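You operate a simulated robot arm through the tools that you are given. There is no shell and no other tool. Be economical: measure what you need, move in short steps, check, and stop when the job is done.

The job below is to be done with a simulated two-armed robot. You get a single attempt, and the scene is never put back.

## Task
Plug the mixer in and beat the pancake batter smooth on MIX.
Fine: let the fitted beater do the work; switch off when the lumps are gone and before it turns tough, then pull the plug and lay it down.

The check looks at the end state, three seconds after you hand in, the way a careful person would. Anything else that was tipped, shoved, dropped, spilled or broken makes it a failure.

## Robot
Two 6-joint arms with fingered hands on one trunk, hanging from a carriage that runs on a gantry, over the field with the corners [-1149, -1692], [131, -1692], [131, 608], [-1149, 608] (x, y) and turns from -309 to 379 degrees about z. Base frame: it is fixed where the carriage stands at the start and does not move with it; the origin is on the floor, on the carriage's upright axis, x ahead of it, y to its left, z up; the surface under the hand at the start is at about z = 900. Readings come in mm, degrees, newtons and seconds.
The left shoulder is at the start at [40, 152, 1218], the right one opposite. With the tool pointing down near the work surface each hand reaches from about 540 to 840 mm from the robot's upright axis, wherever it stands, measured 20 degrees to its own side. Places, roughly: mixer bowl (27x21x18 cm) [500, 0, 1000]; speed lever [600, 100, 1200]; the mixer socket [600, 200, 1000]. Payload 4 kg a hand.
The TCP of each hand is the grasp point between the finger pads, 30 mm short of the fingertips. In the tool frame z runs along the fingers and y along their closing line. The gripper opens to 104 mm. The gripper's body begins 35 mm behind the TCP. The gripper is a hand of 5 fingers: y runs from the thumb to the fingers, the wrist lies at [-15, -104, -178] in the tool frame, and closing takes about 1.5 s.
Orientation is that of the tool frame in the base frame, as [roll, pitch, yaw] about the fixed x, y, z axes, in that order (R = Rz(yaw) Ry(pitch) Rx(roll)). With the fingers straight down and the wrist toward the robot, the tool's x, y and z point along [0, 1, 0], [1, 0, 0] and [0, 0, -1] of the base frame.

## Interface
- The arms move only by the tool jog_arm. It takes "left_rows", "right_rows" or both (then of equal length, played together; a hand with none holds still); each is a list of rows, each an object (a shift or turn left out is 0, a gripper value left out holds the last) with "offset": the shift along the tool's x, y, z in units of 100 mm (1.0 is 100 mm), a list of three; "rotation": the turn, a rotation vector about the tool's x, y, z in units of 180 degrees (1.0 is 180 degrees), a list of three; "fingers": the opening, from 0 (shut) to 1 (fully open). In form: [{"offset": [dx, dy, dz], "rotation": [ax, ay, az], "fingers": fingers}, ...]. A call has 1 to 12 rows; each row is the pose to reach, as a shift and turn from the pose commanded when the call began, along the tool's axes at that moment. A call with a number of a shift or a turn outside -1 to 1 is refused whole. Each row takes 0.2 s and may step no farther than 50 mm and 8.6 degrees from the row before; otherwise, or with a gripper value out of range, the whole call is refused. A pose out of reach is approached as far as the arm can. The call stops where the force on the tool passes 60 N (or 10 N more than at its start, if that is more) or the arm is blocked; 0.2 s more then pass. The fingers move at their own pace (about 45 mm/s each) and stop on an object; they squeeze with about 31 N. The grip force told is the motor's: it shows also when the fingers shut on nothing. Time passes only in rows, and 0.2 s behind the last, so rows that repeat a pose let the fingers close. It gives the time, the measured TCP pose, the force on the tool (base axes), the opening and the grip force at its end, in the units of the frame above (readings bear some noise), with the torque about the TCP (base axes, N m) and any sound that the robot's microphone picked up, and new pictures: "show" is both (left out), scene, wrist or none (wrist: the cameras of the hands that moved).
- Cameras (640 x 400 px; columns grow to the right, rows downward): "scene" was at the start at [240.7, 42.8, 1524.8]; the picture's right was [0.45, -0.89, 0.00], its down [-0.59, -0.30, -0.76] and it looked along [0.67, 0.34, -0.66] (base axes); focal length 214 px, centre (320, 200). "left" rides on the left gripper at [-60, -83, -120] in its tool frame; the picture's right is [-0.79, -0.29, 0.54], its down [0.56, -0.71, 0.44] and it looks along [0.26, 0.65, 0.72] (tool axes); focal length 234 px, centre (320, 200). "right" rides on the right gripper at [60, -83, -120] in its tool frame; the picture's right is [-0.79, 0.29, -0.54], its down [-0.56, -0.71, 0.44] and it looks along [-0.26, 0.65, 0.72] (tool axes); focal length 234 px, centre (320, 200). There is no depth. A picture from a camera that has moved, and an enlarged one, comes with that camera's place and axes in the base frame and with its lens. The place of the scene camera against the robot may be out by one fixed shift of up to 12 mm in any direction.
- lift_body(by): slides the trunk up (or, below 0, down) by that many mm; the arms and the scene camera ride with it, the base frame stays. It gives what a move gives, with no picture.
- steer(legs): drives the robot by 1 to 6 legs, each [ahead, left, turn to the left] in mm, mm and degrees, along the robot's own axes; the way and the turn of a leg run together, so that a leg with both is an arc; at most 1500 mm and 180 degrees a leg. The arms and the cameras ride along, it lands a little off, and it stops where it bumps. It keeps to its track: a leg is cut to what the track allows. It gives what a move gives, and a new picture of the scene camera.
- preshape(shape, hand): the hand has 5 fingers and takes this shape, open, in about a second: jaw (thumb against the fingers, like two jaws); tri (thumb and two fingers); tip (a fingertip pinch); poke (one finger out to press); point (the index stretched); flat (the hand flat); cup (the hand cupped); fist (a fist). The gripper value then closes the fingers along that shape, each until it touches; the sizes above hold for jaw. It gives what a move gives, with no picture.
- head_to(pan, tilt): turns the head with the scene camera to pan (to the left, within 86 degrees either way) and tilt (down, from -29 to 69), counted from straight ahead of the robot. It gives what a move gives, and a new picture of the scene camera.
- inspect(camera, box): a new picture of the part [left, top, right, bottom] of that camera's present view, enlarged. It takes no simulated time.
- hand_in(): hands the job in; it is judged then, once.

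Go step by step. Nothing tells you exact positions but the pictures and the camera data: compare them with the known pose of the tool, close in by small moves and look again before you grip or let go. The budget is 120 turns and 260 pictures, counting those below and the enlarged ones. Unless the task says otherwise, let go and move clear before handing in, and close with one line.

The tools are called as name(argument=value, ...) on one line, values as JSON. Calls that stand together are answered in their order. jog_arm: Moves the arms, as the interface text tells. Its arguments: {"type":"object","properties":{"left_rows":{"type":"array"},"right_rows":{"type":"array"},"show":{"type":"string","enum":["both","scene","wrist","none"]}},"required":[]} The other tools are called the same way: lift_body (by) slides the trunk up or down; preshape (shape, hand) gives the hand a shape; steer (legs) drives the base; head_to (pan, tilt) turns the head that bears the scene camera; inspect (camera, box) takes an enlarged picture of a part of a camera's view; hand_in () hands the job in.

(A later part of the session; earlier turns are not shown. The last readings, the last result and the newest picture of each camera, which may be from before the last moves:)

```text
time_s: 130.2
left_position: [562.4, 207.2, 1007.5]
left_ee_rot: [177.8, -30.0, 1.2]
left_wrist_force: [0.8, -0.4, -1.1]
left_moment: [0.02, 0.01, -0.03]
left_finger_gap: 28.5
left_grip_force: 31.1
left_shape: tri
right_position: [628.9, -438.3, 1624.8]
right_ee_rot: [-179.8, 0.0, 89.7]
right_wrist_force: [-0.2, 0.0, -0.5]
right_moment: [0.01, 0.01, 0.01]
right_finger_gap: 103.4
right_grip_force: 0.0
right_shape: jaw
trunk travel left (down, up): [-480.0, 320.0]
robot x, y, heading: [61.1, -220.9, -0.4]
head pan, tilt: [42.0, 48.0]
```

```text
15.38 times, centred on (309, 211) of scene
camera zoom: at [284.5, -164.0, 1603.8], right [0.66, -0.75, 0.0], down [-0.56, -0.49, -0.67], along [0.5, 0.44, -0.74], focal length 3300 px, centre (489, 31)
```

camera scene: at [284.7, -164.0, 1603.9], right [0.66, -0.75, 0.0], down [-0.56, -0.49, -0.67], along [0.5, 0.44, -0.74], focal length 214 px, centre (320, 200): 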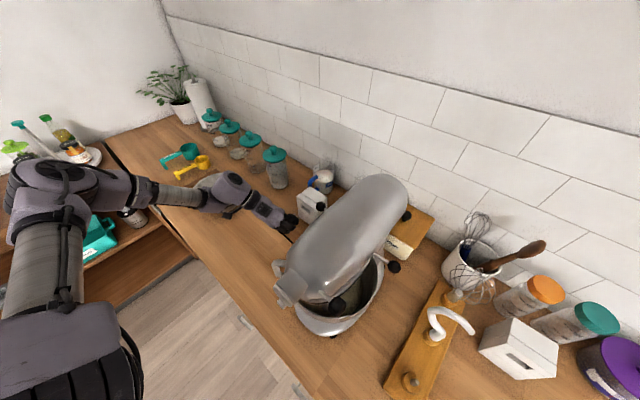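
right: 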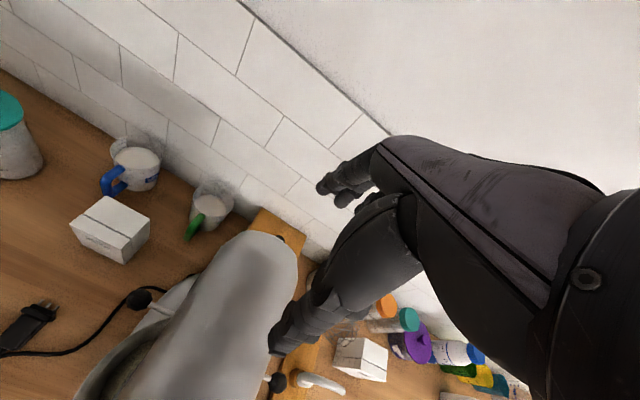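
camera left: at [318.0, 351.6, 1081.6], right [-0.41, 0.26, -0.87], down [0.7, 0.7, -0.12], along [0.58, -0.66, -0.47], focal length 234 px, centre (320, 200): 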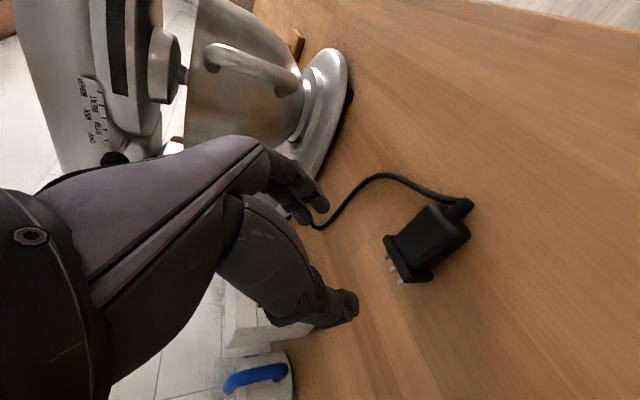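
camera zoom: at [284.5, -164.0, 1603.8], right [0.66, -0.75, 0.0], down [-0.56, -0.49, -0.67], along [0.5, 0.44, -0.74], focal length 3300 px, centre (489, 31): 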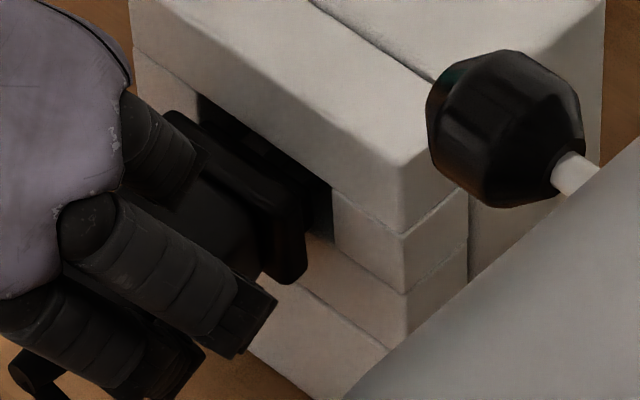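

The nose is entering the recess cleanly with no force so far. Pushing on gently in small steps.

jog_arm(left_rows=[{"offset": [0.035, 0, 0.02]}, {"offset": [0.07, 0, 0.04]}, {"offset": [0.104, 0, 0.06]}], show="none")

inspect(camera="scene", box=[290, 198, 328, 224])

inspect(camera="left", box=[160, 140, 400, 360])

```text
time_s: 131.0
left_position: [568.3, 208.5, 1005.6]
left_ee_rot: [177.8, -29.7, 1.1]
left_wrist_force: [-24.1, 0.2, 7.9]
left_moment: [0.09, 0.36, -0.24]
left_finger_gap: 29.4
left_grip_force: 30.8
left_shape: tri
right_position: [626.8, -436.2, 1622.5]
right_ee_rot: [-179.7, 0.0, 89.7]
right_wrist_force: [0.6, 0.6, -0.6]
right_moment: [0.02, -0.02, -0.01]
right_finger_gap: 103.7
right_grip_force: 0.0
right_shape: jaw
trunk travel left (down, up): [-480.0, 320.0]
robot x, y, heading: [59.7, -221.0, -0.2]
head pan, tilt: [42.0, 48.0]
```

```text
15.38 times, centred on (309, 211) of scene
camera zoom: at [282.3, -163.6, 1603.3], right [0.67, -0.75, 0.0], down [-0.56, -0.49, -0.67], along [0.5, 0.45, -0.74], focal length 3300 px, centre (489, 31)
```

zoom: 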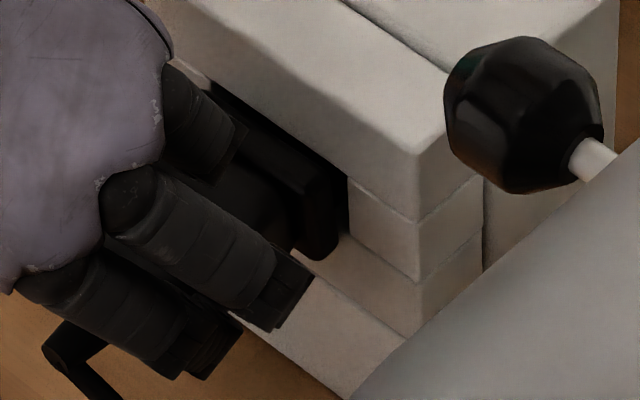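

```text
1.82 times, centred on (280, 250) of left
camera zoom: at [458.2, 295.0, 1076.6], right [-0.41, 0.26, -0.87], down [0.7, 0.7, -0.12], along [0.58, -0.66, -0.47], focal length 426 px, centre (393, 109)
```

zoom: 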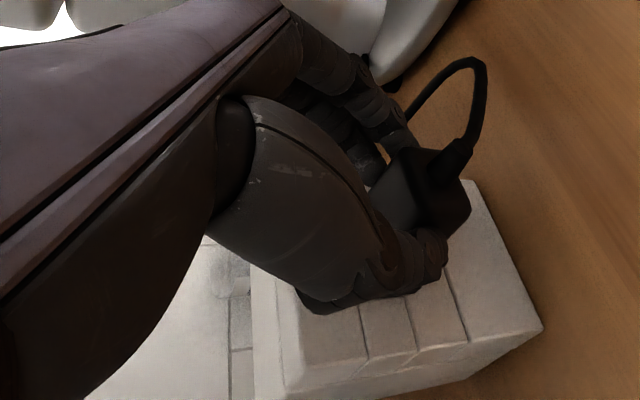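

There's 24 N of resistance with the pin tips at about x=636. The torque suggests contact low and toward −y, so I'll back off a little, raise 2.5 mm with y +1, and retry.

jog_arm(left_rows=[{"offset": [-0.087, 0, -0.05]}, {"offset": [-0.0745, -0.01, -0.0716]}, {"offset": [-0.04, -0.01, -0.0516]}, {"offset": [-0.005, -0.01, -0.0316]}, {"offset": [0.012, -0.01, -0.0216]}], show="none")

inspect(camera="scene", box=[290, 198, 328, 224])

```text
time_s: 132.2
left_position: [568.2, 210.7, 1008.5]
left_ee_rot: [177.8, -29.9, 1.2]
left_wrist_force: [-17.7, -1.6, 5.5]
left_moment: [0.07, 0.32, -0.17]
left_finger_gap: 29.1
left_grip_force: 30.6
left_shape: tri
right_position: [627.7, -436.1, 1624.1]
right_ee_rot: [-179.7, -0.1, 89.6]
right_wrist_force: [-0.2, 0.3, -0.2]
right_moment: [0.0, -0.01, 0.0]
right_finger_gap: 103.7
right_grip_force: 0.0
right_shape: jaw
trunk travel left (down, up): [-480.0, 320.0]
robot x, y, heading: [62.1, -220.6, -0.1]
head pan, tilt: [42.0, 48.0]
```

```text
15.38 times, centred on (309, 211) of scene
camera zoom: at [282.7, -163.9, 1603.4], right [0.67, -0.75, 0.0], down [-0.56, -0.49, -0.67], along [0.5, 0.45, -0.74], focal length 3300 px, centre (489, 31)
```

zoom: 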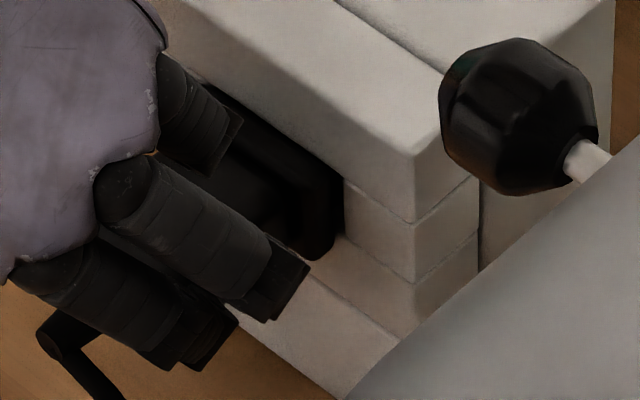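

The flange now appears to sit inside the recess, so it may be nearly seated. I'll push a bit more firmly and watch for motion.

jog_arm(left_rows=[{"offset": [0.026, 0, 0.015]}, {"offset": [0.052, 0, 0.03]}, {"offset": [0.078, 0, 0.045]}], show="wrist")

inspect(camera="scene", box=[285, 190, 345, 232])

```text
time_s: 133.0
left_position: [574.4, 210.8, 1007.4]
left_ee_rot: [177.7, -29.6, 1.2]
left_wrist_force: [-46.7, -1.1, 23.3]
left_moment: [0.31, 0.72, -0.5]
left_finger_gap: 33.4
left_grip_force: 31.0
left_shape: tri
right_position: [625.8, -435.6, 1622.7]
right_ee_rot: [-179.4, -0.2, 89.6]
right_wrist_force: [-0.9, -0.2, 0.1]
right_moment: [-0.05, -0.01, 0.01]
right_finger_gap: 103.9
right_grip_force: 0.1
right_shape: jaw
trunk travel left (down, up): [-480.0, 320.0]
robot x, y, heading: [59.2, -219.5, -0.4]
head pan, tilt: [42.0, 48.0]
camera left: at [463.9, 297.0, 1078.1], right [-0.42, 0.26, -0.87], down [0.7, 0.7, -0.13], along [0.58, -0.66, -0.47], focal length 234 px, centre (320, 200)
```

left: 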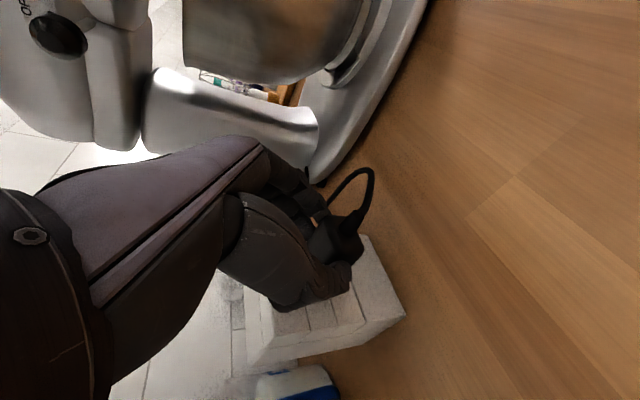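

```text
9.52 times, centred on (315, 211) of scene
camera zoom: at [280.6, -163.1, 1602.9], right [0.67, -0.75, 0.0], down [-0.56, -0.49, -0.67], along [0.5, 0.45, -0.75], focal length 2043 px, centre (368, 95)
```

zoom: 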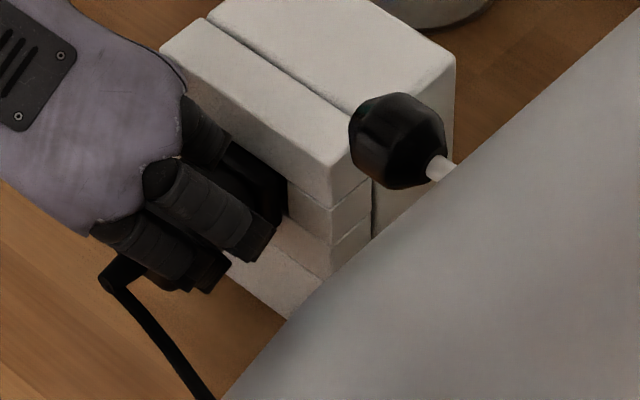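

The plug stopped and the fingers began to slide on it, so it's either bottomed out or blocked. A gentle pull back will show whether the socket holds it.

jog_arm(left_rows=[{"offset": [-0.04, 0, -0.023]}, {"offset": [-0.08, 0, -0.046]}, {"offset": [-0.104, 0, -0.06]}], show="none")

inspect(camera="scene", box=[290, 198, 328, 224])

```text
time_s: 133.8
left_position: [571.2, 209.7, 1009.0]
left_ee_rot: [178.2, -30.1, 1.2]
left_wrist_force: [0.1, 1.0, -7.2]
left_moment: [0.18, 0.08, 0.0]
left_finger_gap: 30.2
left_grip_force: 31.1
left_shape: tri
right_position: [629.5, -437.8, 1624.5]
right_ee_rot: [-179.8, 0.1, 89.7]
right_wrist_force: [-0.5, 0.9, 0.9]
right_moment: [-0.01, -0.01, 0.07]
right_finger_gap: 103.7
right_grip_force: 0.0
right_shape: jaw
trunk travel left (down, up): [-480.0, 320.0]
robot x, y, heading: [61.2, -221.0, -0.5]
head pan, tilt: [42.0, 48.0]
```

```text
15.38 times, centred on (309, 211) of scene
camera zoom: at [284.6, -164.3, 1603.3], right [0.66, -0.75, 0.0], down [-0.56, -0.49, -0.67], along [0.5, 0.44, -0.74], focal length 3300 px, centre (489, 31)
```

zoom: 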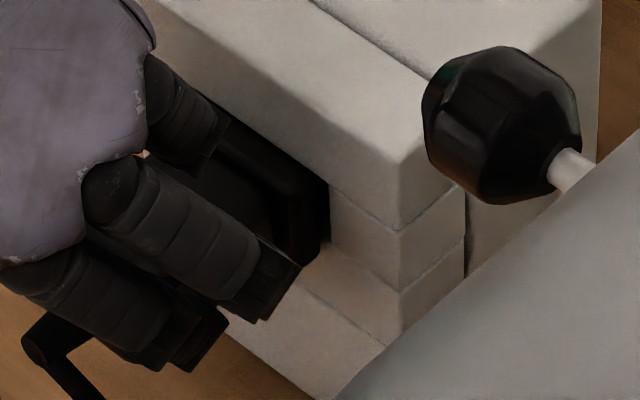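

jog_arm(left_rows=[{"offset": [-0.026, 0, -0.015]}, {"offset": [-0.052, 0, -0.03]}], show="none")

inspect(camera="scene", box=[290, 198, 328, 224])

```text
time_s: 134.4
left_position: [566.4, 210.0, 1011.5]
left_ee_rot: [178.0, -30.1, 1.2]
left_wrist_force: [9.2, 2.2, -4.0]
left_moment: [0.13, -0.1, 0.16]
left_finger_gap: 29.6
left_grip_force: 31.1
left_shape: tri
right_position: [629.2, -437.1, 1625.3]
right_ee_rot: [-179.9, 0.0, 89.5]
right_wrist_force: [-0.6, 0.3, -0.1]
right_moment: [0.03, 0.01, 0.03]
right_finger_gap: 103.5
right_grip_force: 0.1
right_shape: jaw
trunk travel left (down, up): [-480.0, 320.0]
robot x, y, heading: [62.6, -219.3, -0.4]
head pan, tilt: [42.0, 48.0]
```

```text
15.38 times, centred on (309, 211) of scene
camera zoom: at [285.1, -163.9, 1604.0], right [0.66, -0.75, 0.0], down [-0.55, -0.49, -0.67], along [0.5, 0.44, -0.74], focal length 3300 px, centre (489, 31)
```

zoom: 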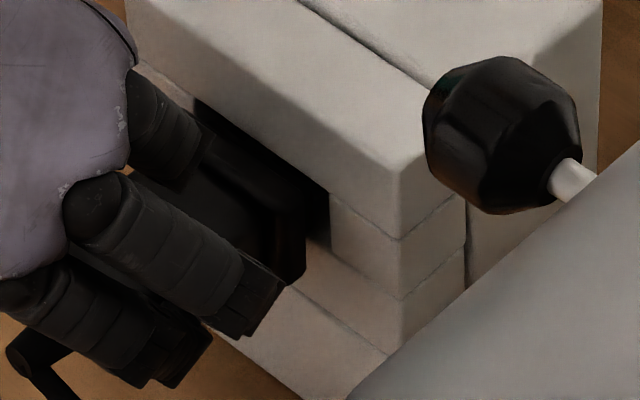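

The pull met about 9 N of holding force, so the pins are in the holes. I'll push it fully home again, slightly lower, then release.

jog_arm(left_rows=[{"offset": [0.026, 0, 0.025]}, {"offset": [0.061, 0, 0.05]}, {"offset": [0.096, 0, 0.07]}, {"offset": [0.13, 0, 0.09]}], show="none")

inspect(camera="scene", box=[290, 198, 328, 224])

```text
time_s: 135.4
left_position: [574.5, 209.6, 1005.7]
left_ee_rot: [177.6, -29.7, 1.3]
left_wrist_force: [-36.8, 1.4, 16.8]
left_moment: [0.18, 0.53, -0.33]
left_finger_gap: 31.1
left_grip_force: 31.3
left_shape: tri
right_position: [625.1, -435.3, 1622.3]
right_ee_rot: [-179.6, -0.1, 89.6]
right_wrist_force: [0.1, 0.0, -0.7]
right_moment: [-0.02, -0.02, 0.04]
right_finger_gap: 103.7
right_grip_force: 0.1
right_shape: jaw
trunk travel left (down, up): [-480.0, 320.0]
robot x, y, heading: [62.9, -218.6, -0.3]
head pan, tilt: [42.0, 48.0]
```

```text
15.38 times, centred on (309, 211) of scene
camera zoom: at [281.2, -163.1, 1603.2], right [0.67, -0.75, 0.0], down [-0.56, -0.49, -0.67], along [0.5, 0.45, -0.74], focal length 3300 px, centre (489, 31)
```

zoom: 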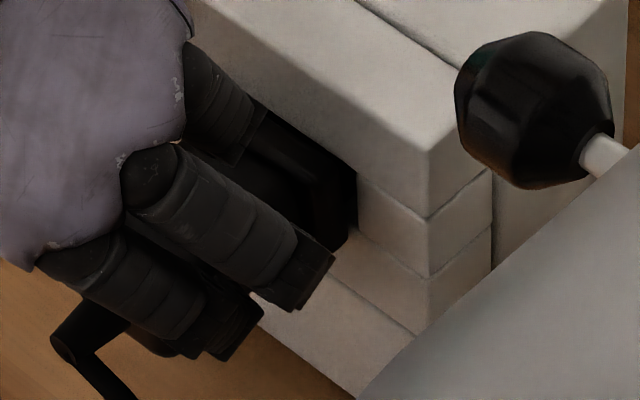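

Seated. I'll relax the pressure and open the fingers, then check that the plug stays.

jog_arm(left_rows=[{"offset": [-0.03, 0, -0.017]}, {"offset": [-0.03, 0, -0.017], "fingers": 0.4}, {"offset": [-0.03, 0, -0.017], "fingers": 0.6}, {"offset": [-0.03, 0, -0.017], "fingers": 0.8}, {"offset": [-0.03, 0, -0.017], "fingers": 0.9}, {"offset": [-0.03, 0, -0.017], "fingers": 0.9}], show="wrist")

inspect(camera="scene", box=[285, 190, 345, 232])

```text
time_s: 136.8
left_position: [577.5, 209.5, 1008.0]
left_ee_rot: [178.0, -30.0, 1.2]
left_wrist_force: [0.0, -0.2, 0.4]
left_moment: [-0.01, 0.0, 0.02]
left_finger_gap: 93.5
left_grip_force: 0.1
left_shape: tri
right_position: [628.4, -437.3, 1624.8]
right_ee_rot: [-179.8, -0.1, 89.6]
right_wrist_force: [0.3, 0.9, -0.1]
right_moment: [-0.01, 0.01, 0.01]
right_finger_gap: 103.7
right_grip_force: 0.0
right_shape: jaw
trunk travel left (down, up): [-480.0, 320.0]
robot x, y, heading: [62.8, -218.5, -0.6]
head pan, tilt: [42.0, 48.0]
camera left: at [466.2, 295.6, 1078.6], right [-0.41, 0.26, -0.87], down [0.7, 0.7, -0.12], along [0.58, -0.66, -0.47], focal length 234 px, centre (320, 200)
```

left: 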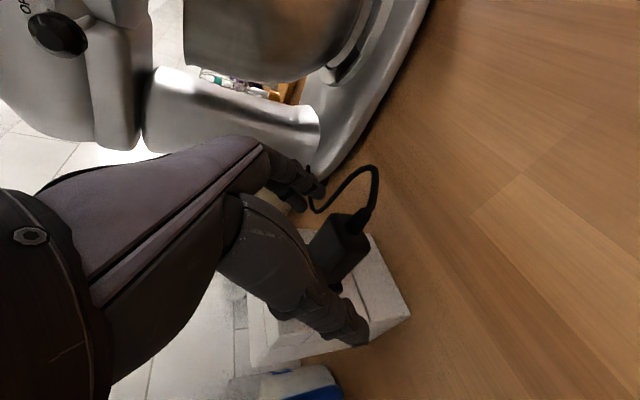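

```text
9.52 times, centred on (315, 211) of scene
camera zoom: at [284.4, -164.0, 1603.8], right [0.66, -0.75, 0.0], down [-0.56, -0.49, -0.67], along [0.5, 0.44, -0.74], focal length 2043 px, centre (368, 95)
```

zoom: 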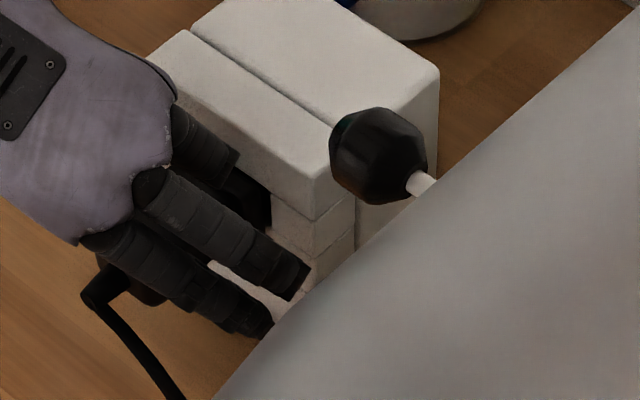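

The plug holds in the socket. Backing the hand straight out.

jog_arm(left_rows=[{"offset": [-0.26, 0, -0.15]}, {"offset": [-0.52, 0, -0.3]}, {"offset": [-0.78, 0, -0.45]}, {"offset": [-0.95, 0, -0.55]}], show="wrist")

inspect(camera="scene", box=[270, 180, 370, 250])

inspect(camera="left", box=[160, 0, 480, 400])

```text
time_s: 137.8
left_position: [488.2, 208.2, 1007.7]
left_ee_rot: [178.0, -30.0, 1.2]
left_wrist_force: [0.3, -0.9, 0.1]
left_moment: [-0.04, -0.02, -0.02]
left_finger_gap: 93.5
left_grip_force: 0.0
left_shape: tri
left hand out of reach, approached as far as the arm can: row 4
right_position: [629.7, -436.3, 1624.8]
right_ee_rot: [-179.9, 0.1, 89.6]
right_wrist_force: [0.3, -0.3, -0.7]
right_moment: [0.03, 0.0, 0.01]
right_finger_gap: 103.8
right_grip_force: 0.1
right_shape: jaw
trunk travel left (down, up): [-480.0, 320.0]
robot x, y, heading: [60.9, -216.2, -0.4]
head pan, tilt: [42.0, 48.0]
camera left: at [376.4, 294.6, 1078.3], right [-0.41, 0.26, -0.87], down [0.7, 0.7, -0.12], along [0.58, -0.66, -0.47], focal length 234 px, centre (320, 200)
```

left: 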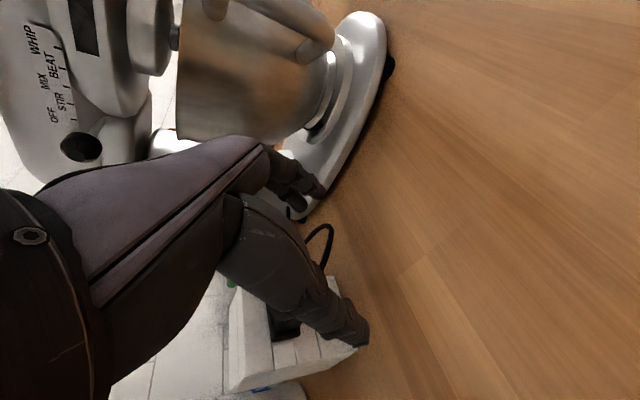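

```text
5.71 times, centred on (320, 215) of scene
camera zoom: at [284.6, -163.9, 1603.8], right [0.66, -0.75, 0.0], down [-0.56, -0.49, -0.67], along [0.5, 0.44, -0.74], focal length 1226 px, centre (320, 114)
```

zoom: 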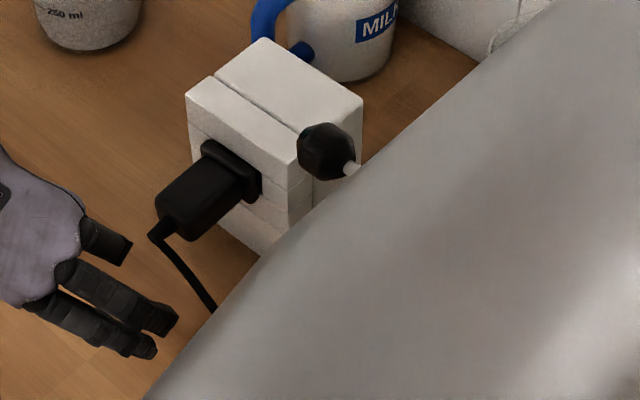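

```text
1.00 times, centred on (320, 200) of left (not enlarged: the box is as wide or as high as the picture)
camera zoom: at [376.4, 294.6, 1078.3], right [-0.41, 0.26, -0.87], down [0.7, 0.7, -0.12], along [0.58, -0.66, -0.47], focal length 234 px, centre (320, 200)
```

zoom: 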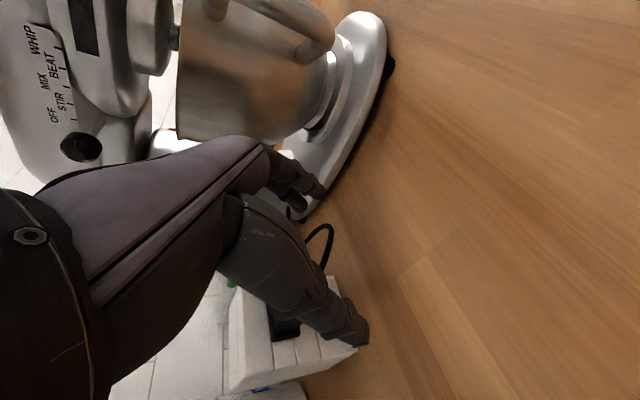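

It's plugged in. Next is the lever. I want the jaw straddling the knob from above with the hand at yaw ≈ 90, so I can move it both ways and keep watching. I'll back away, rise and reorient the hand.

steer(legs=[[-75, 0, 0]])

lift_body(by=200)

jog_arm(left_rows=[{"rotation": [0, -0.042, 0]}, {"rotation": [0, -0.084, 0]}, {"rotation": [0, -0.126, 0]}, {"rotation": [0, -0.167, 0]}], show="none")

jog_arm(left_rows=[{"offset": [0, -0.05, 0], "rotation": [0, 0, -0.045]}, {"offset": [0, -0.1, 0], "rotation": [0, 0, -0.09]}, {"offset": [0.05, -0.15, 0], "rotation": [0, 0, -0.135]}, {"offset": [0.1, -0.2, 0], "rotation": [0, 0, -0.18]}, {"offset": [0.15, -0.25, 0], "rotation": [0, 0, -0.225]}, {"offset": [0.2, -0.3, 0], "rotation": [0, 0, -0.27]}, {"offset": [0.25, -0.35, 0], "rotation": [0, 0, -0.315]}, {"offset": [0.3, -0.4, 0], "rotation": [0, 0, -0.36]}, {"offset": [0.35, -0.45, 0], "rotation": [0, 0, -0.405]}, {"offset": [0.4, -0.5, 0], "rotation": [0, 0, -0.45]}, {"offset": [0.4, -0.5, 0], "rotation": [0, 0, -0.478]}], show="both")

preshape(hand="left", shape="jaw")

```text
time_s: 138.8
left_position: [413.1, 209.6, 1007.2]
left_ee_rot: [177.9, -29.9, 1.3]
left_wrist_force: [-0.5, -0.5, -0.8]
left_moment: [0.0, -0.03, 0.0]
left_finger_gap: 93.3
left_grip_force: 0.0
left_shape: tri
right_position: [555.3, -436.4, 1624.4]
right_ee_rot: [-179.8, 0.0, 89.7]
right_wrist_force: [0.0, -0.5, -0.2]
right_moment: [0.01, -0.02, 0.01]
right_finger_gap: 103.4
right_grip_force: 0.1
right_shape: jaw
trunk travel left (down, up): [-480.0, 320.0]
robot x, y, heading: [-17.4, -219.6, -0.1]
head pan, tilt: [42.0, 48.0]
camera scene: at [210.2, -163.5, 1603.6], right [0.67, -0.75, 0.0], down [-0.56, -0.49, -0.67], along [0.5, 0.44, -0.74], focal length 214 px, centre (320, 200)
```

scene: 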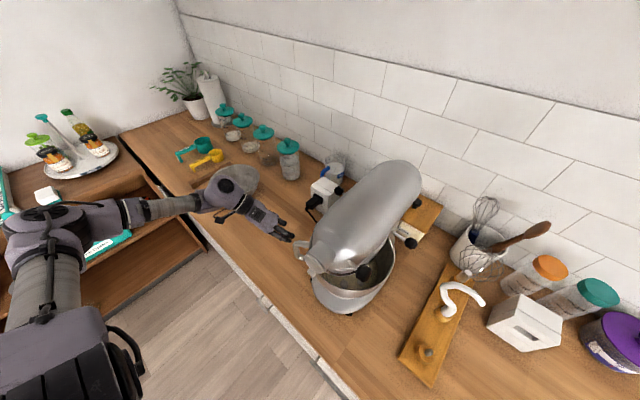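

```text
time_s: 141.0
left_position: [413.0, 209.7, 1206.8]
left_ee_rot: [178.0, -30.1, 1.2]
left_wrist_force: [-0.5, 0.0, -0.4]
left_moment: [0.01, 0.0, 0.03]
left_finger_gap: 93.7
left_grip_force: 0.1
left_shape: tri
right_position: [555.4, -437.3, 1825.3]
right_ee_rot: [-179.8, 0.0, 89.8]
right_wrist_force: [-0.1, 0.2, -0.3]
right_moment: [0.01, -0.02, 0.04]
right_finger_gap: 103.8
right_grip_force: 0.0
right_shape: jaw
trunk travel left (down, up): [-680.0, 120.0]
robot x, y, heading: [-12.7, -219.4, -0.3]
head pan, tilt: [42.0, 48.0]
```

```text
time_s: 142.0
left_position: [414.3, 209.1, 1207.0]
left_ee_rot: [178.1, 0.2, 0.2]
left_wrist_force: [-0.3, 0.8, -0.1]
left_moment: [-0.01, -0.02, -0.02]
left_finger_gap: 93.3
left_grip_force: 0.0
left_shape: tri
right_position: [555.2, -437.2, 1825.0]
right_ee_rot: [-179.8, 0.1, 89.7]
right_wrist_force: [-0.2, 0.0, 0.4]
right_moment: [0.0, 0.01, 0.0]
right_finger_gap: 103.5
right_grip_force: 0.0
right_shape: jaw
trunk travel left (down, up): [-680.0, 120.0]
robot x, y, heading: [-15.7, -221.4, -0.2]
head pan, tilt: [42.0, 48.0]
```

```text
time_s: 144.4
left_position: [458.3, 262.7, 1203.6]
left_ee_rot: [180.0, 2.0, 86.0]
left_wrist_force: [-0.2, -1.5, 0.2]
left_moment: [-0.01, 0.02, 0.02]
left_finger_gap: 93.6
left_grip_force: 0.1
left_shape: tri
left hand out of reach, approached as far as the arm can: row 11
right_position: [555.7, -437.2, 1824.6]
right_ee_rot: [-179.8, 0.1, 89.7]
right_wrist_force: [-0.6, 0.5, -0.8]
right_moment: [0.0, 0.0, 0.02]
right_finger_gap: 103.8
right_grip_force: 0.1
right_shape: jaw
trunk travel left (down, up): [-680.0, 120.0]
robot x, y, heading: [-14.2, -220.4, -0.3]
head pan, tilt: [42.0, 48.0]
camera scene: at [210.7, -163.4, 1803.8], right [0.67, -0.75, 0.0], down [-0.56, -0.49, -0.67], along [0.5, 0.45, -0.74], focal length 214 px, centre (320, 200)
camera left: at [372.5, 213.9, 1324.4], right [-0.34, -0.78, -0.52], down [-0.67, 0.59, -0.46], along [0.66, 0.19, -0.73], focal length 234 px, centre (320, 200)
```

scene: 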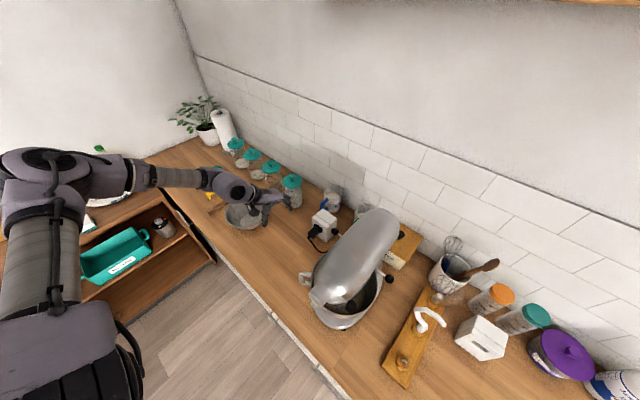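
left: 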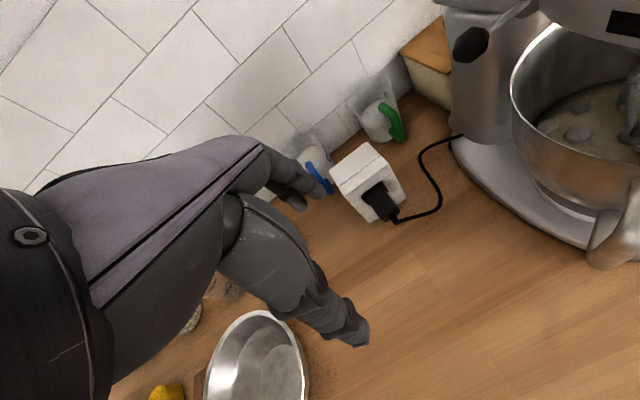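

```text
time_s: 145.3
left_position: [458.4, 263.1, 1203.3]
left_ee_rot: [-180.0, 2.0, 86.0]
left_wrist_force: [-0.2, 0.6, 0.4]
left_moment: [-0.04, 0.03, -0.01]
left_finger_gap: 103.8
left_grip_force: 0.1
left_shape: jaw
right_position: [554.4, -436.9, 1825.6]
right_ee_rot: [-179.9, -0.1, 89.7]
right_wrist_force: [0.3, -0.3, -0.1]
right_moment: [0.0, -0.04, -0.05]
right_finger_gap: 103.7
right_grip_force: 0.0
right_shape: jaw
trunk travel left (down, up): [-680.0, 120.0]
robot x, y, heading: [-13.2, -219.7, -0.2]
head pan, tilt: [42.0, 48.0]
```

The left camera now sees the batter (lumps visible) and the knob, at about (548, 75, 1175). Before driving forward I'll lower the right arm so it can't reach the wall shelf.

jog_arm(right_rows=[{"offset": [0, -0.1, 0.35]}, {"offset": [0, -0.2, 0.7]}, {"offset": [0, -0.3, 1.0]}], show="none")

jog_arm(right_rows=[{"offset": [0, -0.1, 0.35]}, {"offset": [0, -0.2, 0.7]}, {"offset": [0, -0.3, 1.0]}], show="none")

```text
time_s: 146.1
left_position: [459.0, 263.7, 1203.9]
left_ee_rot: [-180.0, 2.0, 86.1]
left_wrist_force: [-0.5, 0.8, -0.1]
left_moment: [-0.02, 0.01, 0.01]
left_finger_gap: 103.8
left_grip_force: 0.2
left_shape: jaw
right_position: [592.0, -437.5, 1775.1]
right_ee_rot: [-179.8, -0.1, 89.7]
right_wrist_force: [-0.2, 0.1, 0.0]
right_moment: [0.03, 0.01, -0.02]
right_finger_gap: 103.8
right_grip_force: 0.0
right_shape: jaw
right hand out of reach, approached as far as the arm can: row 1, 2, 3
trunk travel left (down, up): [-680.0, 120.0]
robot x, y, heading: [-12.3, -219.6, -0.1]
head pan, tilt: [42.0, 48.0]
```

```text
time_s: 146.9
left_position: [458.0, 263.8, 1203.5]
left_ee_rot: [-180.0, 1.9, 86.1]
left_wrist_force: [0.4, -0.5, -0.5]
left_moment: [0.0, -0.03, -0.02]
left_finger_gap: 103.8
left_grip_force: 0.0
left_shape: jaw
right_position: [629.0, -436.6, 1698.6]
right_ee_rot: [-180.0, 0.0, 89.6]
right_wrist_force: [-0.1, -0.2, -0.4]
right_moment: [0.0, -0.01, -0.01]
right_finger_gap: 103.7
right_grip_force: 0.0
right_shape: jaw
right hand out of reach, approached as far as the arm can: row 1, 2, 3
trunk travel left (down, up): [-680.0, 120.0]
robot x, y, heading: [-14.1, -222.0, -0.4]
head pan, tilt: [42.0, 48.0]
```

jog_arm(right_rows=[{"offset": [-0.2, -0.1, 0.33]}, {"offset": [-0.4, -0.2, 0.66]}, {"offset": [-0.6, -0.3, 1.0]}], show="none")

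jog_arm(right_rows=[{"offset": [-0.2, -0.1, 0.33]}, {"offset": [-0.4, -0.2, 0.66]}, {"offset": [-0.6, -0.3, 1.0]}], show="none")

head_to(pan=0, tilt=45)

```text
time_s: 147.7
left_position: [458.2, 264.6, 1204.1]
left_ee_rot: [-179.9, 2.0, 86.0]
left_wrist_force: [0.0, 0.1, 0.5]
left_moment: [0.02, -0.02, 0.01]
left_finger_gap: 103.6
left_grip_force: 0.0
left_shape: jaw
right_position: [645.5, -499.2, 1597.5]
right_ee_rot: [-180.0, 0.0, 89.7]
right_wrist_force: [0.8, 0.1, -0.3]
right_moment: [0.0, 0.0, 0.0]
right_finger_gap: 103.8
right_grip_force: 0.1
right_shape: jaw
right hand out of reach, approached as far as the arm can: row 1, 2, 3
trunk travel left (down, up): [-680.0, 120.0]
robot x, y, heading: [-12.0, -220.9, -0.4]
head pan, tilt: [42.0, 48.0]
```

```text
time_s: 148.5
left_position: [457.3, 263.0, 1202.9]
left_ee_rot: [-180.0, 2.0, 86.0]
left_wrist_force: [0.4, 0.1, -0.5]
left_moment: [0.0, 0.02, 0.02]
left_finger_gap: 103.7
left_grip_force: 0.1
left_shape: jaw
right_position: [625.2, -560.2, 1492.6]
right_ee_rot: [-179.9, -0.1, 89.7]
right_wrist_force: [0.1, 0.9, -0.7]
right_moment: [-0.02, 0.02, 0.01]
right_finger_gap: 103.6
right_grip_force: 0.1
right_shape: jaw
right hand out of reach, approached as far as the arm can: row 1, 2, 3
trunk travel left (down, up): [-680.0, 120.0]
robot x, y, heading: [-11.7, -219.2, -0.2]
head pan, tilt: [42.0, 48.0]
```

```text
time_s: 149.6
left_position: [457.4, 262.9, 1203.5]
left_ee_rot: [-180.0, 1.9, 85.9]
left_wrist_force: [-0.4, -0.1, 0.0]
left_moment: [0.0, -0.01, 0.0]
left_finger_gap: 104.0
left_grip_force: 0.1
left_shape: jaw
right_position: [625.8, -561.6, 1492.4]
right_ee_rot: [-179.8, 0.0, 89.7]
right_wrist_force: [0.7, 0.8, 0.1]
right_moment: [-0.02, 0.04, 0.01]
right_finger_gap: 103.5
right_grip_force: 0.0
right_shape: jaw
trunk travel left (down, up): [-680.0, 120.0]
robot x, y, heading: [-13.8, -219.7, -0.3]
head pan, tilt: [0.0, 45.0]
camera scene: at [233.1, -216.3, 1807.9], right [0.0, -1.0, 0.0], down [-0.71, 0.0, -0.71], along [0.71, 0.0, -0.71], focal length 214 px, centre (320, 200)
```

scene: 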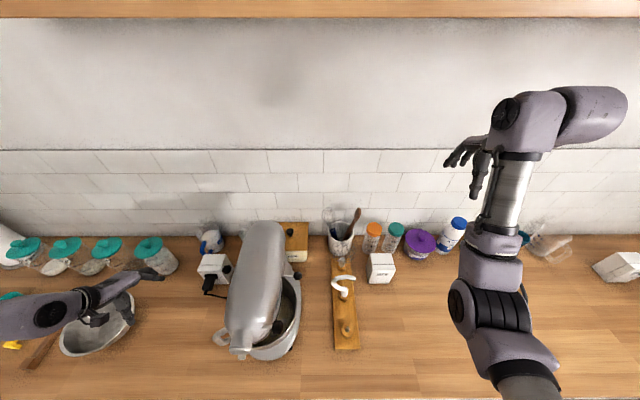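

The right arm is clear. I'll raise the trunk 60 mm and drive right and forward so the left hand comes above the knob.

lift_body(by=60)

steer(legs=[[70, 0, 0], [0, -150, 0]])

inspect(camera="left", box=[0, 0, 640, 400])

```text
time_s: 150.6
left_position: [459.1, 264.5, 1262.9]
left_ee_rot: [180.0, 2.0, 86.0]
left_wrist_force: [-0.9, 0.4, 0.7]
left_moment: [0.0, 0.01, -0.03]
left_finger_gap: 103.8
left_grip_force: 0.0
left_shape: jaw
right_position: [625.3, -561.3, 1551.6]
right_ee_rot: [-180.0, 0.0, 89.8]
right_wrist_force: [-0.5, 0.2, -0.2]
right_moment: [-0.01, 0.0, 0.01]
right_finger_gap: 103.9
right_grip_force: 0.1
right_shape: jaw
trunk travel left (down, up): [-740.0, 60.0]
robot x, y, heading: [-10.7, -221.0, -0.2]
head pan, tilt: [0.0, 45.0]
```

```text
time_s: 152.6
left_position: [528.4, 114.4, 1263.1]
left_ee_rot: [180.0, 2.0, 86.0]
left_wrist_force: [-0.3, 0.1, -0.1]
left_moment: [0.0, 0.0, 0.03]
left_finger_gap: 103.9
left_grip_force: 0.0
left_shape: jaw
right_position: [694.4, -711.9, 1553.1]
right_ee_rot: [-180.0, 0.0, 89.5]
right_wrist_force: [0.4, -0.1, -0.1]
right_moment: [-0.01, 0.0, 0.01]
right_finger_gap: 103.7
right_grip_force: 0.1
right_shape: jaw
trunk travel left (down, up): [-740.0, 60.0]
robot x, y, heading: [57.0, -371.8, -0.4]
head pan, tilt: [0.0, 45.0]
camera scene: at [301.9, -365.7, 1867.9], right [-0.01, -1.0, 0.0], down [-0.71, 0.01, -0.71], along [0.71, -0.01, -0.71], focal length 214 px, centre (320, 200)
```

scene: 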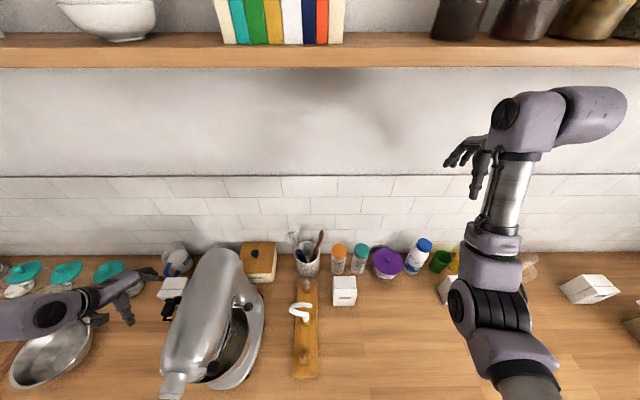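

```text
1.00 times, centred on (320, 200) of left (not enlarged: the box is as wide or as high as the picture)
camera zoom: at [442.1, 64.3, 1384.7], right [-0.35, -0.78, -0.52], down [-0.67, 0.59, -0.46], along [0.66, 0.19, -0.73], focal length 234 px, centre (320, 200)
```

zoom: 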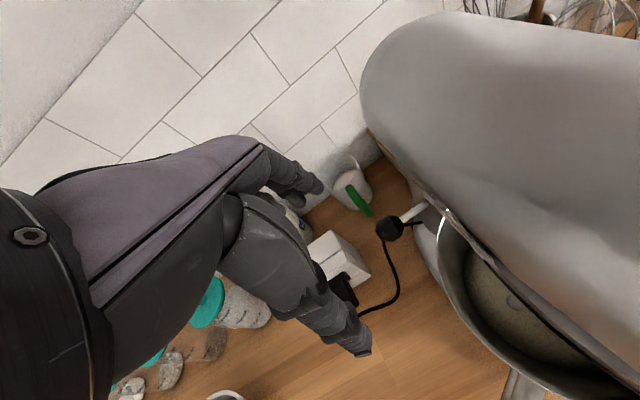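

The knob is clearly visible at (548, 71). I'll bring the hand above it with y≈80 to keep the palm off the mixer head.

steer(legs=[[20, -33, 0]])

lift_body(by=-45)

head_to(pan=45, tilt=55)

inspect(camera="left", box=[200, 100, 640, 400])

```text
time_s: 153.4
left_position: [547.7, 81.0, 1263.1]
left_ee_rot: [179.9, 2.0, 85.9]
left_wrist_force: [0.3, -0.4, 0.0]
left_moment: [-0.03, 0.01, 0.0]
left_finger_gap: 104.0
left_grip_force: 0.0
left_shape: jaw
right_position: [714.9, -744.7, 1551.3]
right_ee_rot: [-179.9, 0.0, 89.6]
right_wrist_force: [0.4, 0.4, -0.5]
right_moment: [0.0, 0.01, -0.02]
right_finger_gap: 103.9
right_grip_force: 0.0
right_shape: jaw
trunk travel left (down, up): [-740.0, 60.0]
robot x, y, heading: [74.0, -399.4, -0.3]
head pan, tilt: [0.0, 45.0]
camera scene: at [321.4, -399.0, 1867.9], right [-0.01, -1.0, 0.0], down [-0.71, 0.01, -0.71], along [0.71, -0.01, -0.71], focal length 214 px, centre (320, 200)
```

scene: 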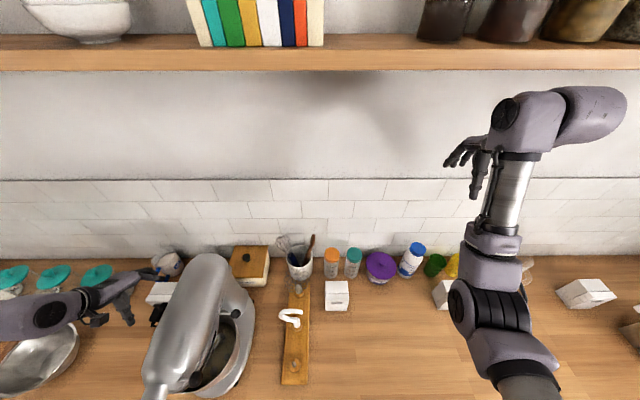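

```text
time_s: 154.3
left_position: [548.1, 80.3, 1219.3]
left_ee_rot: [180.0, 2.0, 86.0]
left_wrist_force: [-0.4, -1.0, 0.1]
left_moment: [0.01, 0.02, -0.02]
left_finger_gap: 103.8
left_grip_force: 0.1
left_shape: jaw
right_position: [714.2, -745.0, 1508.0]
right_ee_rot: [-179.9, 0.0, 89.6]
right_wrist_force: [0.0, 1.0, -0.2]
right_moment: [0.0, -0.01, 0.01]
right_finger_gap: 103.8
right_grip_force: 0.0
right_shape: jaw
trunk travel left (down, up): [-695.0, 105.0]
robot x, y, heading: [74.4, -401.1, -0.5]
head pan, tilt: [0.0, 45.0]
```

```text
time_s: 155.4
left_position: [547.0, 81.2, 1219.4]
left_ee_rot: [-180.0, 2.0, 85.8]
left_wrist_force: [-1.4, -0.2, 0.0]
left_moment: [0.01, -0.01, -0.01]
left_finger_gap: 103.6
left_grip_force: 0.0
left_shape: jaw
right_position: [713.6, -744.0, 1508.2]
right_ee_rot: [-179.9, -0.1, 89.6]
right_wrist_force: [-0.1, -0.3, 0.0]
right_moment: [-0.02, -0.02, 0.03]
right_finger_gap: 103.6
right_grip_force: 0.0
right_shape: jaw
trunk travel left (down, up): [-695.0, 105.0]
robot x, y, heading: [73.5, -400.8, -0.3]
head pan, tilt: [45.0, 55.0]
camera scene: at [291.5, -347.9, 1809.5], right [0.7, -0.71, 0.0], down [-0.58, -0.57, -0.57], along [0.41, 0.4, -0.82], focal length 214 px, centre (320, 200)
```

scene: 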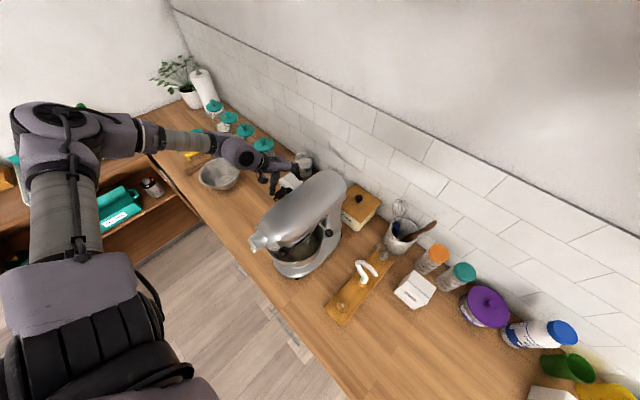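

```text
1.33 times, centred on (420, 250) of left
camera zoom: at [461.6, 31.0, 1339.6], right [-0.35, -0.78, -0.52], down [-0.67, 0.59, -0.46], along [0.66, 0.19, -0.73], focal length 312 px, centre (187, 133)
```

zoom: 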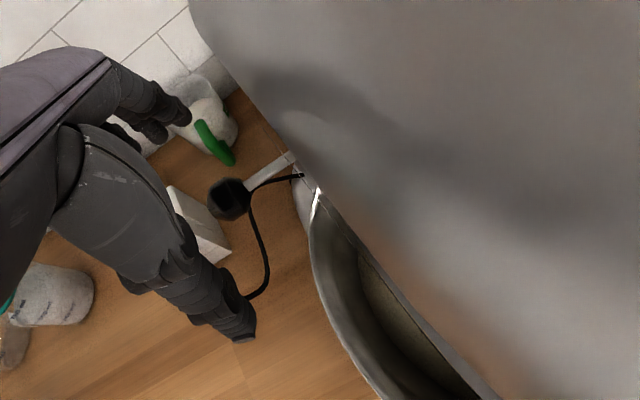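

The knob at (548, 68) is nicely between thumb and fingers. I'll lower onto it and narrow the gap loosely around it.

lift_body(by=-38)

jog_arm(left_rows=[{"fingers": 0.7}, {"fingers": 0.5}, {"fingers": 0.45}, {"fingers": 0.45}], show="wrist")

inspect(camera="scene", box=[235, 140, 365, 285])

```text
time_s: 156.2
left_position: [547.7, 81.2, 1179.6]
left_ee_rot: [-180.0, 2.0, 85.9]
left_wrist_force: [-0.2, 0.2, -0.8]
left_moment: [0.0, 0.02, -0.03]
left_finger_gap: 103.9
left_grip_force: 0.1
left_shape: jaw
right_position: [713.7, -744.7, 1469.0]
right_ee_rot: [-179.9, 0.0, 89.6]
right_wrist_force: [0.4, 0.8, 0.0]
right_moment: [0.0, -0.01, -0.01]
right_finger_gap: 103.4
right_grip_force: 0.1
right_shape: jaw
trunk travel left (down, up): [-657.0, 143.0]
robot x, y, heading: [79.0, -400.3, -0.3]
head pan, tilt: [45.0, 55.0]
```

```text
time_s: 157.2
left_position: [548.0, 80.5, 1180.6]
left_ee_rot: [179.9, 2.1, 85.9]
left_wrist_force: [-0.1, -0.1, -0.2]
left_moment: [-0.01, 0.05, -0.04]
left_finger_gap: 47.3
left_grip_force: 0.0
left_shape: jaw
right_position: [713.6, -744.2, 1469.9]
right_ee_rot: [-179.9, 0.0, 89.5]
right_wrist_force: [0.0, -0.1, 0.4]
right_moment: [-0.02, -0.01, 0.02]
right_finger_gap: 103.9
right_grip_force: 0.1
right_shape: jaw
trunk travel left (down, up): [-657.0, 143.0]
robot x, y, heading: [77.0, -404.5, -0.4]
head pan, tilt: [45.0, 55.0]
camera left: at [461.6, 31.0, 1301.6], right [-0.35, -0.78, -0.52], down [-0.67, 0.59, -0.46], along [0.66, 0.19, -0.73], focal length 234 px, centre (320, 200)
```

left: 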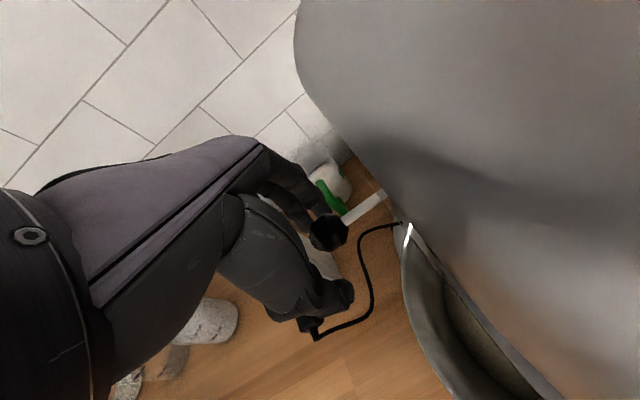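

```text
2.76 times, centred on (300, 212) of scene
camera zoom: at [291.4, -347.8, 1771.5], right [0.7, -0.71, 0.0], down [-0.58, -0.57, -0.57], along [0.41, 0.4, -0.82], focal length 592 px, centre (375, 166)
```

zoom: 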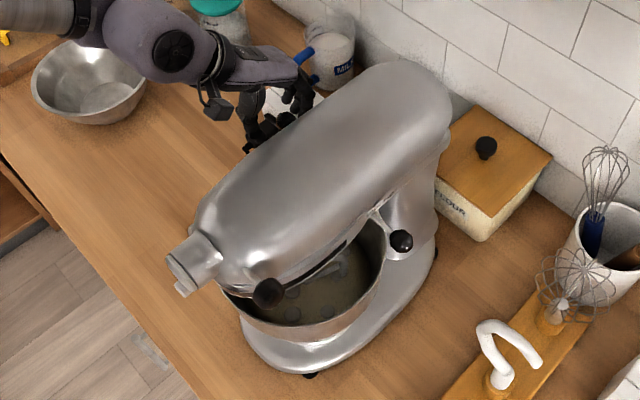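

Everything is in view, with grey lumps visible in the batter. I'll now ease the lever forward (−x) in small steps, listening for the motor.

jog_arm(left_rows=[{"offset": [0, -0.08, 0], "fingers": 0.4}, {"offset": [0, -0.16, 0], "fingers": 0.4}, {"offset": [0, -0.24, 0], "fingers": 0.4}], show="wrist")

inspect(camera="scene", box=[255, 160, 345, 260])

```text
time_s: 158.1
left_position: [539.0, 88.0, 1175.2]
left_ee_rot: [-180.0, 2.1, 85.7]
left_wrist_force: [-1.0, 0.2, -0.2]
left_moment: [0.0, 0.03, 0.04]
left_finger_gap: 42.0
left_grip_force: 0.0
left_shape: jaw
left hand out of reach, approached as far as the arm can: row 1, 2, 3
right_position: [714.5, -745.1, 1469.7]
right_ee_rot: [-179.9, 0.0, 89.5]
right_wrist_force: [0.1, -0.6, 0.2]
right_moment: [0.02, 0.02, -0.01]
right_finger_gap: 103.6
right_grip_force: 0.1
right_shape: jaw
trunk travel left (down, up): [-657.0, 143.0]
robot x, y, heading: [75.0, -404.1, -0.4]
head pan, tilt: [45.0, 55.0]
camera left: at [451.7, 39.0, 1296.7], right [-0.35, -0.78, -0.51], down [-0.66, 0.59, -0.46], along [0.66, 0.18, -0.73], focal length 234 px, centre (320, 200)
```

left: 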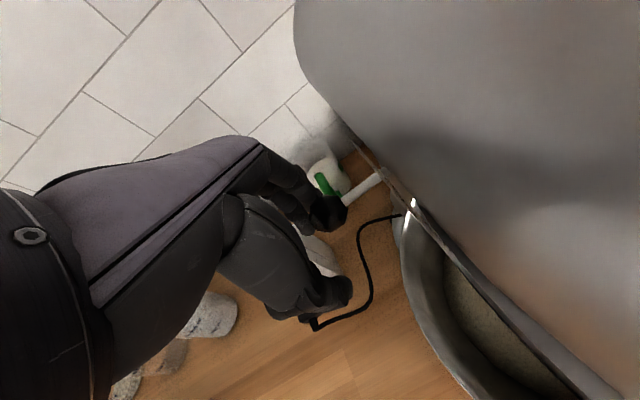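

```text
4.00 times, centred on (300, 210) of scene
camera zoom: at [291.5, -347.8, 1771.5], right [0.7, -0.71, 0.0], down [-0.58, -0.57, -0.57], along [0.41, 0.4, -0.82], focal length 858 px, centre (400, 160)
```

zoom: 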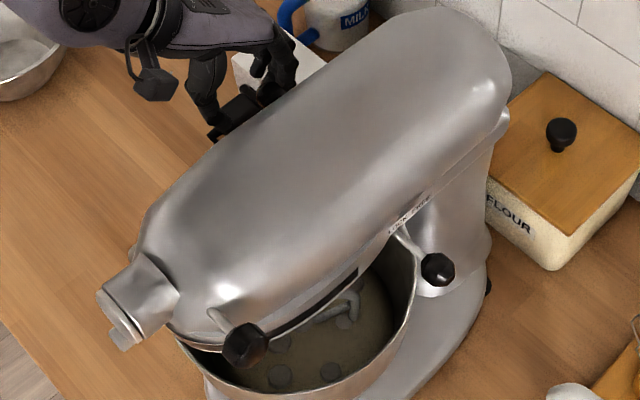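

The arm can't pull back further in this posture, so I'll use the base for −x motion. First I'll check the label near the right-side knob.

inspect(camera="scene", box=[295, 195, 330, 225])

steer(legs=[[-12, 0, 0]])

inspect(camera="left", box=[220, 120, 460, 340])

```text
13.33 times, centred on (312, 210) of scene
camera zoom: at [291.5, -347.8, 1771.5], right [0.7, -0.71, 0.0], down [-0.58, -0.57, -0.57], along [0.41, 0.4, -0.82], focal length 2860 px, centre (420, 67)
```

zoom: 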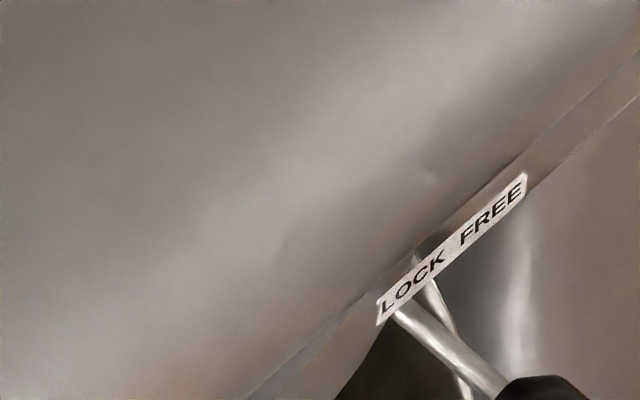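

```text
time_s: 158.8
left_position: [525.9, 88.9, 1173.3]
left_ee_rot: [-179.9, 2.2, 85.7]
left_wrist_force: [1.0, -0.1, 1.4]
left_moment: [0.0, -0.03, 0.0]
left_finger_gap: 42.0
left_grip_force: 0.1
left_shape: jaw
right_position: [701.0, -744.9, 1468.8]
right_ee_rot: [-179.9, 0.0, 89.6]
right_wrist_force: [-0.6, 0.2, 0.6]
right_moment: [0.0, 0.03, 0.0]
right_finger_gap: 103.6
right_grip_force: 0.1
right_shape: jaw
trunk travel left (down, up): [-657.0, 143.0]
robot x, y, heading: [63.0, -402.2, -0.6]
head pan, tilt: [45.0, 55.0]
camera scene: at [279.3, -347.7, 1771.5], right [0.7, -0.71, 0.0], down [-0.58, -0.57, -0.57], along [0.41, 0.4, -0.82], focal length 214 px, centre (320, 200)
```

scene: 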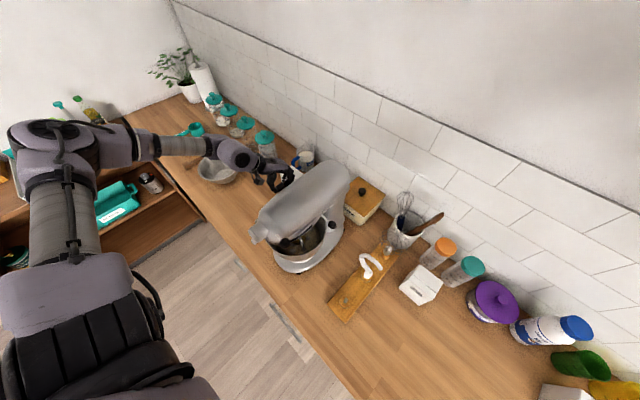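

```text
1.82 times, centred on (340, 230) of left
camera zoom: at [439.4, 39.1, 1296.6], right [-0.35, -0.78, -0.51], down [-0.66, 0.59, -0.46], along [0.66, 0.18, -0.73], focal length 426 px, centre (284, 146)
```

zoom: 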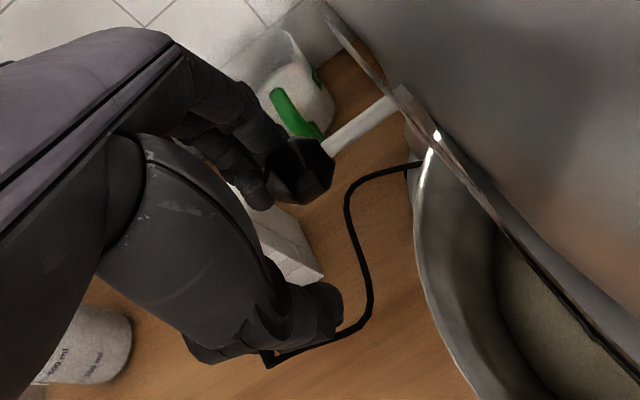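

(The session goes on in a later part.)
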